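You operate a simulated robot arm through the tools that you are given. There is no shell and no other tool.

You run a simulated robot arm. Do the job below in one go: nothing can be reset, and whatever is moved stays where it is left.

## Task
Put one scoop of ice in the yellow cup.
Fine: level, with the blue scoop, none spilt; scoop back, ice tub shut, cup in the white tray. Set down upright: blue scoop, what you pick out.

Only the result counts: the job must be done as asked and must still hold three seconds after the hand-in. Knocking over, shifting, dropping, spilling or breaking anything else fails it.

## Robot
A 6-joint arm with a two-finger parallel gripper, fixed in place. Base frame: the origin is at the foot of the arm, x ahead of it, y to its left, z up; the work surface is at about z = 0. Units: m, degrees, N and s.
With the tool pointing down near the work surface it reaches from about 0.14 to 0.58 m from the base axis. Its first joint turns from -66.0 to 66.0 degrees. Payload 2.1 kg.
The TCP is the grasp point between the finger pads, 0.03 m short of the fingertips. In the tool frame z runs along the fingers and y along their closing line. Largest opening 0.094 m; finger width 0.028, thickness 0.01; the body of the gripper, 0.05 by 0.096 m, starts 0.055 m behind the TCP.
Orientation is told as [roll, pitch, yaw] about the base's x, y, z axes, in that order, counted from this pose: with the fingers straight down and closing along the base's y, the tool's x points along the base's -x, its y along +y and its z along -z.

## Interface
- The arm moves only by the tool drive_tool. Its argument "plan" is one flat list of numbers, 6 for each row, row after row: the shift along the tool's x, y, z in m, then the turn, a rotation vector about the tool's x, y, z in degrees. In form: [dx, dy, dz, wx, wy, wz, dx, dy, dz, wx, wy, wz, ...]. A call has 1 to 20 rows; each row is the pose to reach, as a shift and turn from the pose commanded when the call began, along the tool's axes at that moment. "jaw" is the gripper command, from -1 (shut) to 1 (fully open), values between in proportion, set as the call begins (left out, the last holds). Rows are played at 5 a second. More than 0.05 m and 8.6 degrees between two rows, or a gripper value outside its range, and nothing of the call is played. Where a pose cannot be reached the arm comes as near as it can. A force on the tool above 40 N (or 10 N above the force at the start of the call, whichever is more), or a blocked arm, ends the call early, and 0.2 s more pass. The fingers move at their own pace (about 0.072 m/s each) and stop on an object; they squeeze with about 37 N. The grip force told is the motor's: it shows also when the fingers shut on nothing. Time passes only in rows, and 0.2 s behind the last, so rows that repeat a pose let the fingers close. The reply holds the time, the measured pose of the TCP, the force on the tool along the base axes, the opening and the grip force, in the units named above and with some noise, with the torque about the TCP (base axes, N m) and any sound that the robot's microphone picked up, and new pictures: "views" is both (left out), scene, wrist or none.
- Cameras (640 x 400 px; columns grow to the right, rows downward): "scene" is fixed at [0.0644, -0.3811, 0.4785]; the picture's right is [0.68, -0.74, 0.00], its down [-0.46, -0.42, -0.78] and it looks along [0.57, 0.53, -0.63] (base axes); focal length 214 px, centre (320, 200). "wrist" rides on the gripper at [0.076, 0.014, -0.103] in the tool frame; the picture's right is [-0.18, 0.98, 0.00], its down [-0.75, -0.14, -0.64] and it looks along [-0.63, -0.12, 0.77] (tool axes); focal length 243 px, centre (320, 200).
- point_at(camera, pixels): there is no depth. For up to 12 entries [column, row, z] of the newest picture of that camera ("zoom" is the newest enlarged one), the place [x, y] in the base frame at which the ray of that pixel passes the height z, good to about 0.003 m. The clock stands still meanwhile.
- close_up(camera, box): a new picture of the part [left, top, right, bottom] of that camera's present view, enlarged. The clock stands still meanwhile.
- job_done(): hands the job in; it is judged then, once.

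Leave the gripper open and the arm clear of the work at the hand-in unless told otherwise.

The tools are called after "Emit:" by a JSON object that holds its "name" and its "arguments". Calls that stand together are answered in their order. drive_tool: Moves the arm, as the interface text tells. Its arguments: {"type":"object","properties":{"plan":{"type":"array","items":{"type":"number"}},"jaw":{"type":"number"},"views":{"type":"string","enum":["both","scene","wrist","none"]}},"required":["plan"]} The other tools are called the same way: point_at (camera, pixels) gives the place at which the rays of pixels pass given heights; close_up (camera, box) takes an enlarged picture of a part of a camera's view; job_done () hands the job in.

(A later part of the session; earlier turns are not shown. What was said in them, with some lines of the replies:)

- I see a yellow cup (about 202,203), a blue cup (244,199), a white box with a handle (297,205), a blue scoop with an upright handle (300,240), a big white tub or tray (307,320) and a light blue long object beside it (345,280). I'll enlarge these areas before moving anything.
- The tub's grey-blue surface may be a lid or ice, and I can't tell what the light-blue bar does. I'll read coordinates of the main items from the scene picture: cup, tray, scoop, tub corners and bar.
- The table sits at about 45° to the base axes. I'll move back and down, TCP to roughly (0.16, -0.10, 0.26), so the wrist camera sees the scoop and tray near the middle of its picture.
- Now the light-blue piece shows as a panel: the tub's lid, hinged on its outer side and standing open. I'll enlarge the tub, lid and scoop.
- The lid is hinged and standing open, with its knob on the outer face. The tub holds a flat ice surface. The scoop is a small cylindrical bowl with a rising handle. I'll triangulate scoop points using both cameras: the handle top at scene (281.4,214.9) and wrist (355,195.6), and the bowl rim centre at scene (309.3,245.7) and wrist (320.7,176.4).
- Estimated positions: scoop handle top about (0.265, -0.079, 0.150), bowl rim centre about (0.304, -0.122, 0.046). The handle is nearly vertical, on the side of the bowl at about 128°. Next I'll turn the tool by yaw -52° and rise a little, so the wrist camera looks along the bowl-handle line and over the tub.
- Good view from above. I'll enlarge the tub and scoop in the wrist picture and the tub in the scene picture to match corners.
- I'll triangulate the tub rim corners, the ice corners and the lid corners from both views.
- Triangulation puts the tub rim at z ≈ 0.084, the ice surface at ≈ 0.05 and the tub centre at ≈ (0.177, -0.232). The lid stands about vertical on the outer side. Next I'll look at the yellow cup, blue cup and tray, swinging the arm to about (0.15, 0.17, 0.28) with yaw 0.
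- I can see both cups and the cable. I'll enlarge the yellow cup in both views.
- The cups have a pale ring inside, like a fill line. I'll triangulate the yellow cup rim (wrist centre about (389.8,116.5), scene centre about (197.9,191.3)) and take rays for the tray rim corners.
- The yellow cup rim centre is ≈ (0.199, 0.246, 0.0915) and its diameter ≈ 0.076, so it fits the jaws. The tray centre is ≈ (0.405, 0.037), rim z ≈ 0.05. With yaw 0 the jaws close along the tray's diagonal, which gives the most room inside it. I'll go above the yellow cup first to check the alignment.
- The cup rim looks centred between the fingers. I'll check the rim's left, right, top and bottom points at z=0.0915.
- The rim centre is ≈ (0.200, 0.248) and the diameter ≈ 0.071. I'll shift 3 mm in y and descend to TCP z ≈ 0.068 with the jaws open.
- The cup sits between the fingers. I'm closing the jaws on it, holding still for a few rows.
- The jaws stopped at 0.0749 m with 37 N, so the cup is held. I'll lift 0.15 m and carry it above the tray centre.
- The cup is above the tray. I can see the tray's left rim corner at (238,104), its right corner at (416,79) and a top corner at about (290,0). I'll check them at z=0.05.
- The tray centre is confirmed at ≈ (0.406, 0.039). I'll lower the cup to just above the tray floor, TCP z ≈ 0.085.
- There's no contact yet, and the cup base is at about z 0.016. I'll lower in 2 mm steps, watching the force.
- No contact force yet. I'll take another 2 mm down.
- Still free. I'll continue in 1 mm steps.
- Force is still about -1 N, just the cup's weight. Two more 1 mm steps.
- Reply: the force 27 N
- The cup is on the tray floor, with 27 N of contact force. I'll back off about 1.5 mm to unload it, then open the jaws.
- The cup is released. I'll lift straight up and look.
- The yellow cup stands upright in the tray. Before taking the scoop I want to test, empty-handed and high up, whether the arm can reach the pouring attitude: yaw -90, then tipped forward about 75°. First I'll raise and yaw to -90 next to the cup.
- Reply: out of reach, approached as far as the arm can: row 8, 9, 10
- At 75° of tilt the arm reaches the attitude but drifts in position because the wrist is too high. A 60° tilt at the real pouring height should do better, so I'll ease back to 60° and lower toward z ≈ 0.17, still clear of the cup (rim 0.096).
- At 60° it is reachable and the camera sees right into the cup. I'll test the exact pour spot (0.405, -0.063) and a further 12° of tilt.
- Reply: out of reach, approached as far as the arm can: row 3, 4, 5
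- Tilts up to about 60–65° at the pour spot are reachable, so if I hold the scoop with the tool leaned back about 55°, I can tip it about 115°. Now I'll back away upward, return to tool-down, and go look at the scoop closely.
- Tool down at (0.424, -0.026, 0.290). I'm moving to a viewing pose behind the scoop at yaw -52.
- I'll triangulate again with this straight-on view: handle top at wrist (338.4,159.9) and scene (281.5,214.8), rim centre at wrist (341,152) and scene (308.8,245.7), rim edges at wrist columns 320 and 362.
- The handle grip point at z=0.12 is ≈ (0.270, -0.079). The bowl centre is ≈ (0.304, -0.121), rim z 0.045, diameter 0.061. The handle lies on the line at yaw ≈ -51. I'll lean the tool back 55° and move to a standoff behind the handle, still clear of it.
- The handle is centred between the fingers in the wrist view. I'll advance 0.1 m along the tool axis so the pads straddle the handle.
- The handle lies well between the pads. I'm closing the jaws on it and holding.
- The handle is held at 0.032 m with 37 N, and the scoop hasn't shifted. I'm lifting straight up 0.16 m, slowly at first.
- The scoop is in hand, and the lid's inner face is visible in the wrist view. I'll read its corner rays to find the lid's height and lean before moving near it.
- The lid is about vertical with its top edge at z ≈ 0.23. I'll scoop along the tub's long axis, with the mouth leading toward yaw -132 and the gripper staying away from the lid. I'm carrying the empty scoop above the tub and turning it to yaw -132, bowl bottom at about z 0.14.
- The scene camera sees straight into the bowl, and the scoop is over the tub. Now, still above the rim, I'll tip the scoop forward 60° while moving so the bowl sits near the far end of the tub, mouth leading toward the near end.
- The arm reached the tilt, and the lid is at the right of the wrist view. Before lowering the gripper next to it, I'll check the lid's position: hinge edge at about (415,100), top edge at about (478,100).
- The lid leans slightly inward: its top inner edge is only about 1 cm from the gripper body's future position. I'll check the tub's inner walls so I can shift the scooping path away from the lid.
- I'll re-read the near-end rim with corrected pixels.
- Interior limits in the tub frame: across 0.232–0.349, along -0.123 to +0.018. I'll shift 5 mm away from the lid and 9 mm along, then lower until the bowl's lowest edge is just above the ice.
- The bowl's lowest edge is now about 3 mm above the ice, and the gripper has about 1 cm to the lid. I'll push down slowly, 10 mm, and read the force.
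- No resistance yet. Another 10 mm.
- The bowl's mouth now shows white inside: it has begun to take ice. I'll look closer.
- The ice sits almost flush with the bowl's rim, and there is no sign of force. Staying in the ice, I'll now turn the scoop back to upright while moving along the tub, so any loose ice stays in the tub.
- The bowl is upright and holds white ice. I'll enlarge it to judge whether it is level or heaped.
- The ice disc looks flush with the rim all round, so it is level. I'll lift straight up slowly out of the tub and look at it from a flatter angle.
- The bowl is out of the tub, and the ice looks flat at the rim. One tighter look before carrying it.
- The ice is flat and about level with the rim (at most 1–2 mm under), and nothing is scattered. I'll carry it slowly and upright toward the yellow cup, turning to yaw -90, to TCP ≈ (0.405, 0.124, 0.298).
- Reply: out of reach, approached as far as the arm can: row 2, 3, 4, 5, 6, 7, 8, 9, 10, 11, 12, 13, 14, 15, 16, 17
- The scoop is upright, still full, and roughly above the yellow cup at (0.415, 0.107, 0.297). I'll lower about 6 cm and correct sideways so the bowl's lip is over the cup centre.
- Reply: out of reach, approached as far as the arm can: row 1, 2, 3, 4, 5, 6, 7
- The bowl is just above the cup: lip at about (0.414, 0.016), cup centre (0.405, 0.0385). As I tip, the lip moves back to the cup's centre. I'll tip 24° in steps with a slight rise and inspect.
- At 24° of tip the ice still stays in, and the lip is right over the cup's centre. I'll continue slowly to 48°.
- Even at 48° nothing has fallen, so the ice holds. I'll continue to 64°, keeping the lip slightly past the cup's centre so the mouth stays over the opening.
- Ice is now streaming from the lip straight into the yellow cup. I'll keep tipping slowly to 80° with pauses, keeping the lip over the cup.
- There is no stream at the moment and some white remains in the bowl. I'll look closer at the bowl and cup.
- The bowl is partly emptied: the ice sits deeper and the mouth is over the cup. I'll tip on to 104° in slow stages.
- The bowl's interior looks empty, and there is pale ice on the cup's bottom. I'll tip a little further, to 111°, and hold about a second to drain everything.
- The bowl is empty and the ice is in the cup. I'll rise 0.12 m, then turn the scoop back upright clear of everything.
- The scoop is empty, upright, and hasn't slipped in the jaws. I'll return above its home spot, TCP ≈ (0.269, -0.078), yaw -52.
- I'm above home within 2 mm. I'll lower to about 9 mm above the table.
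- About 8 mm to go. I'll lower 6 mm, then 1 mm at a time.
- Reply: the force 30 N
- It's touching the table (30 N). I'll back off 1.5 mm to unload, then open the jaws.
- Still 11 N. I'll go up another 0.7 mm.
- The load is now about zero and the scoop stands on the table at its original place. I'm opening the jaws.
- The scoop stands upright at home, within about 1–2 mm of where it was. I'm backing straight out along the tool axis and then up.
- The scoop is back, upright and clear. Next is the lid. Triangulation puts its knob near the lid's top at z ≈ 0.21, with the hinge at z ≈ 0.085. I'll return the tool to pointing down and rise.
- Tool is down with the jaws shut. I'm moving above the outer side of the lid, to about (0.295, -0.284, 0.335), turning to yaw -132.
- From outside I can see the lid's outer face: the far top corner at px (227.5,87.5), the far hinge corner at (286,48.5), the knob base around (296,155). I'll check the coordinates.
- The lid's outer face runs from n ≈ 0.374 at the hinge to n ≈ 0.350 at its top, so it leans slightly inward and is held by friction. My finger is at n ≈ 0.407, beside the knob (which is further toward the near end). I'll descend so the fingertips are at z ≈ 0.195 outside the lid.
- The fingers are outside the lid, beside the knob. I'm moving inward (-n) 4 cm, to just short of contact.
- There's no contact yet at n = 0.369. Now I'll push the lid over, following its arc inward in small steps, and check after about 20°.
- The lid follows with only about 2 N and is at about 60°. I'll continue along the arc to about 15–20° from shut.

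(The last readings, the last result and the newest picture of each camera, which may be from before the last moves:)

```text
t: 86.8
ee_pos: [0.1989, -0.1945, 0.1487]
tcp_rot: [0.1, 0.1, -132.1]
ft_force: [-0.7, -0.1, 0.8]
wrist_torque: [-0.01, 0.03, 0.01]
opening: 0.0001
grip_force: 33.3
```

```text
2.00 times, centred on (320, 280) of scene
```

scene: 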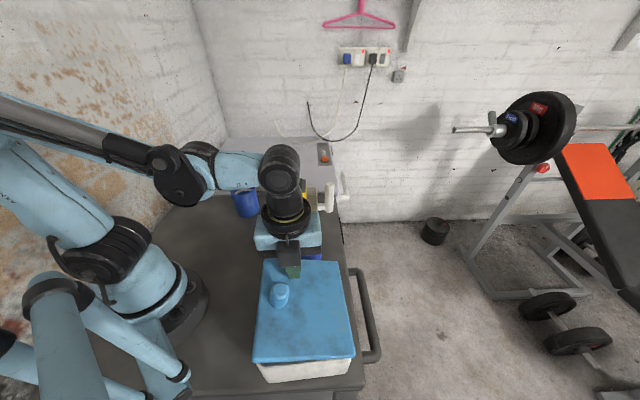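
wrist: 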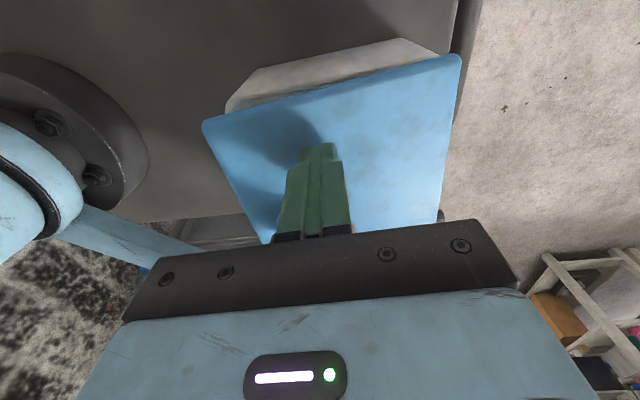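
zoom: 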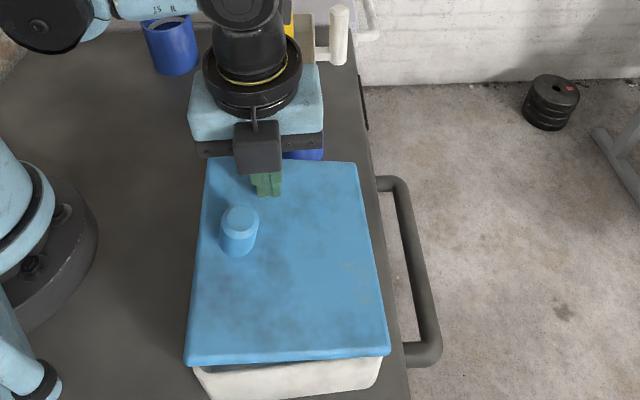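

The lid is nearly shut. I'll press down gently along the last few degrees, watching the force.

Emit:
{"name": "drive_tool", "arguments": {"plan": [0, -0.002, 0.005, 0, 0, 0, 0, -0.0035, 0.0097, 0, 0, 0, 0, -0.0045, 0.0145, 0, 0, 0, 0, -0.005, 0.019, 0, 0, 0], "views": "none"}}

Emit:
{"name": "drive_tool", "arguments": {"plan": [0, 0, 0.002, 0, 0, 0, 0, 0, 0.004, 0, 0, 0], "views": "both"}}

Emit:
{"name": "close_up", "arguments": {"camera": "scene", "box": [240, 180, 400, 390]}}

```text
t: 87.8
ee_pos: [0.1947, -0.1913, 0.1288]
tcp_rot: [0.1, 0.0, -132.0]
ft_force: [-0.4, 0.9, 0.0]
wrist_torque: [0.01, 0.01, -0.01]
opening: 0.0
grip_force: 32.9
```

```text
t: 88.5
ee_pos: [0.195, -0.1919, 0.1265]
tcp_rot: [-0.3, 0.0, -132.0]
ft_force: [-2.1, 3.1, 18.7]
wrist_torque: [-0.04, 0.09, -0.09]
opening: 0.0003
grip_force: 32.8
stopped in row 2: the force on the tool passed its limit at 42 N (the readings are from after the stop); the commanded pose is now the measured one
```

scene: 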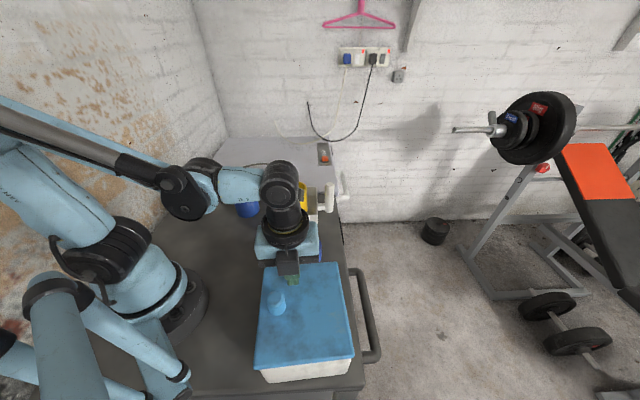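
wrist: 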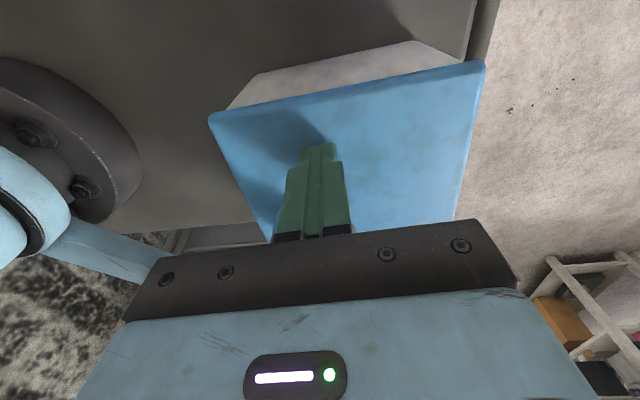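

```text
1.90 times, centred on (320, 285) of scene
```

zoom: 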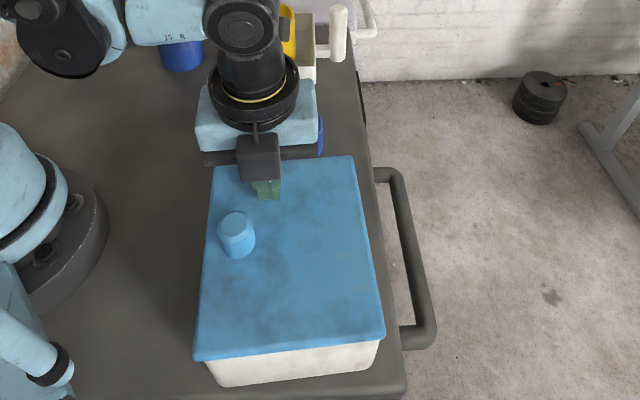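

The lid met the rim firmly (force peaked at 42 N, then stopped), so it is shut. I'll lift off straight up and check.

Emit:
{"name": "drive_tool", "arguments": {"plan": [0, 0, -0.005, 0, 0, 0, 0, 0, -0.03, 0, 0, 0, 0, 0, -0.07, 0, 0, 0, 0, 0, -0.11, 0, 0, 0, 0, 0, -0.15, 0, 0, 0, 0, 0, -0.19, 0, 0, 0], "views": "both"}}

Emit:
{"name": "close_up", "arguments": {"camera": "wrist", "box": [180, 0, 500, 230]}}

Emit:
{"name": "close_up", "arguments": {"camera": "scene", "box": [230, 170, 390, 390]}}

```text
t: 89.9
ee_pos: [0.1941, -0.1911, 0.3182]
tcp_rot: [-0.1, 0.1, -132.0]
ft_force: [0.4, 0.0, 0.4]
wrist_torque: [0.03, -0.02, -0.01]
opening: 0.0002
grip_force: 32.5
```

scene: 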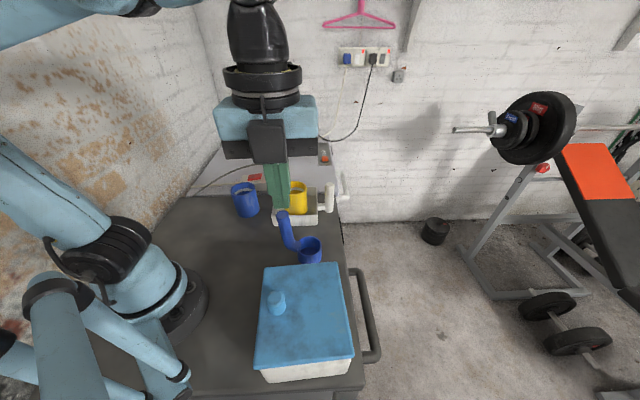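
wrist: 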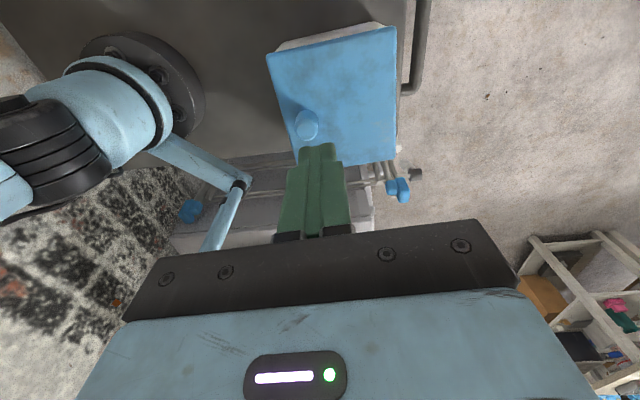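

```text
1.74 times, centred on (340, 115) of wrist
```

zoom: 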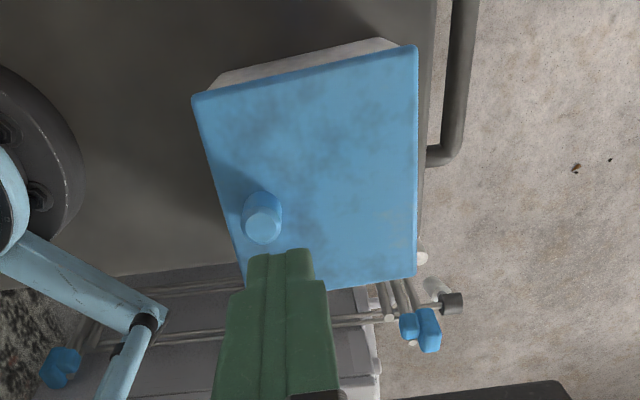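

```text
1.82 times, centred on (310, 280) of scene
```

zoom: 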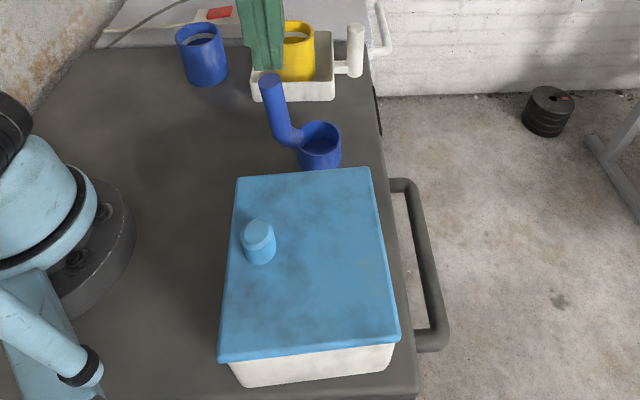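

The tub is shut with the lid flat on the rim, and the scoop is undisturbed. I'll swing the arm clear, open the gripper, and look into the cup from above.

Emit:
{"name": "drive_tool", "arguments": {"plan": [0.0113, -0.0042, -0.0041, 0, 0, -7.8, 0.0227, -0.0084, -0.0082, 0, 0, -15.5, 0.034, -0.0126, -0.0124, 0, 0, -23.3, 0.0453, -0.0168, -0.0165, 0, 0, -31.1, 0.0567, -0.021, -0.0206, 0, 0, -38.8, 0.068, -0.0252, -0.0247, 0, 0, -46.6, 0.0793, -0.0294, -0.0288, 0, 0, -54.4, 0.0907, -0.0336, -0.0329, 0, 0, -62.1, 0.102, -0.0377, -0.0371, 0, 0, -69.9, 0.1134, -0.0419, -0.0412, 0, 0, -77.6, 0.1247, -0.0461, -0.0453, 0, 0, -85.4, 0.136, -0.0503, -0.0494, 0, 0, -93.2, 0.1474, -0.0545, -0.0535, 0, 0, -100.9, 0.1587, -0.0587, -0.0576, 0, 0, -108.7, 0.17, -0.0629, -0.0618, 0, 0, -116.5, 0.1814, -0.0671, -0.0659, 0, 0, -124.2, 0.1927, -0.0713, -0.07, 0, 0, -132], "jaw": 1, "views": "both"}}

Emit:
{"name": "close_up", "arguments": {"camera": "wrist", "box": [260, 0, 480, 150]}}

Emit:
{"name": "close_up", "arguments": {"camera": "scene", "box": [230, 160, 350, 270]}}

```text
t: 93.5
ee_pos: [0.272, -0.0007, 0.3861]
tcp_rot: [0.1, -0.1, 0.1]
ft_force: [-0.4, 0.5, -0.4]
wrist_torque: [0.0, 0.03, -0.01]
opening: 0.0939
grip_force: 0.1
```

scene: 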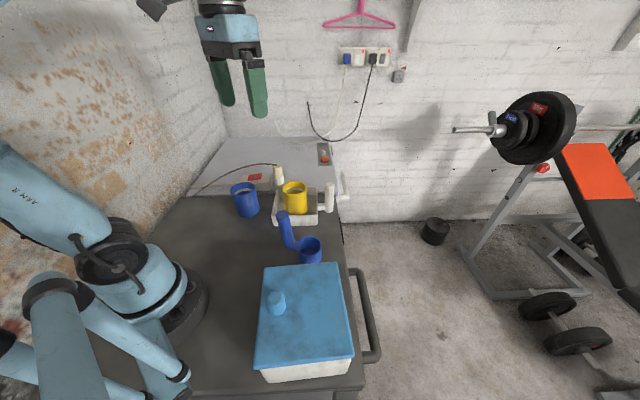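
wrist: 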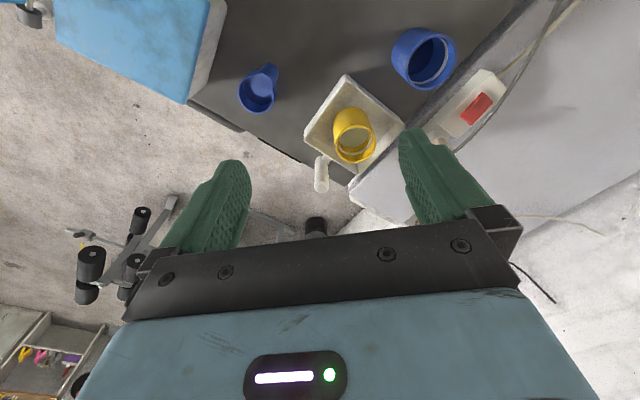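

```text
2.67 times, centred on (370, 75) of wrist
```

zoom: 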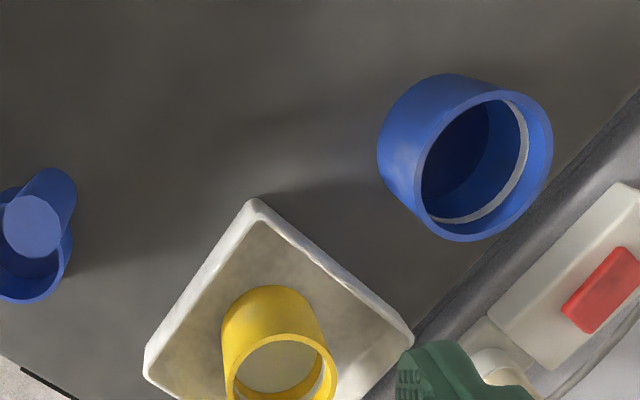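

```text
3.64 times, centred on (290, 215) of scene
```

zoom: 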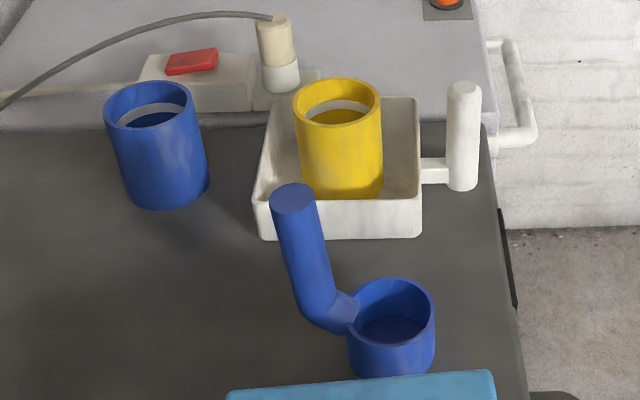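

The cup shows ice inside. I'll check the cup, tray and table closely for any spilt ice.

Emit:
{"name": "close_up", "arguments": {"camera": "wrist", "box": [295, 65, 415, 190]}}

Emit:
{"name": "close_up", "arguments": {"camera": "wrist", "box": [50, 0, 330, 150]}}

Emit:
{"name": "close_up", "arguments": {"camera": "scene", "box": [230, 240, 390, 395]}}

```text
3.20 times, centred on (355, 128) of wrist
```

zoom: 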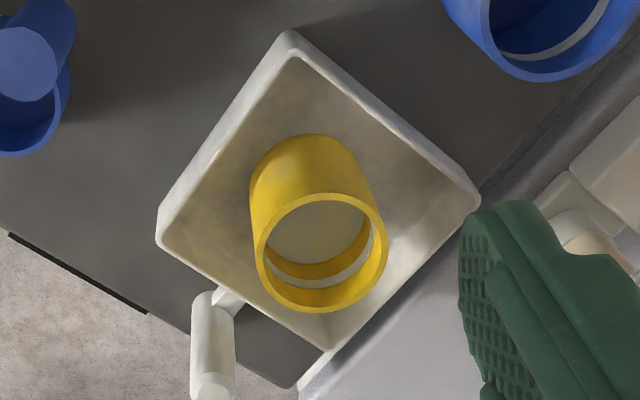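

```text
2.29 times, centred on (190, 75) of wrist
```

zoom: 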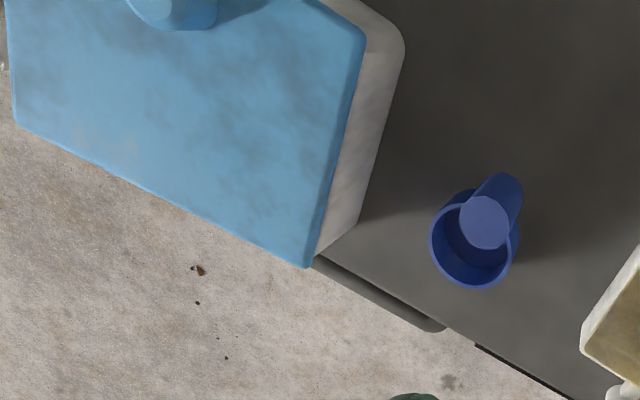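

```text
2.58 times, centred on (310, 318) of scene
```

zoom: 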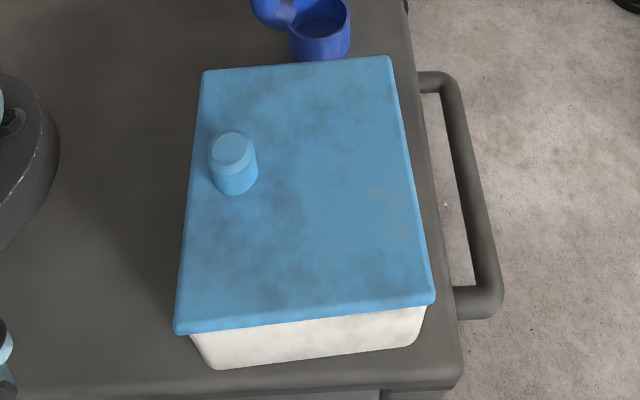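

The cup holds ice and stands upright in the tray. The scoop is back upright in its place, and the tub lid lies flat and shut. I see no spilt ice, the gripper is open, and the arm is well clear. I'm handing in the job.

Emit:
{"name": "job_done", "arguments": {}}

```text
The job is handed in.
```

I put one scoop of ice in the yellow cup, using the blue scoop, and handed the job in; I haven't been told how it was judged.

- **Ice:** the scoop came out of the tub flat, full to within about 2 mm of the rim. I poured it all into the cup and saw no spilt ice in the close-ups afterwards.
- **Cup:** it stands upright in the white tray. I put it there empty first and poured into it in place.
- **Scoop:** it is back upright, within about 2 mm of where it started.
- **Tub:** the lid is shut and flat on the rim. Pressing it the last few millimetres peaked at 42 N, which stopped that move early.

The blue cup, tray and tub look undisturbed. The gripper is open and the arm is clear of the work.
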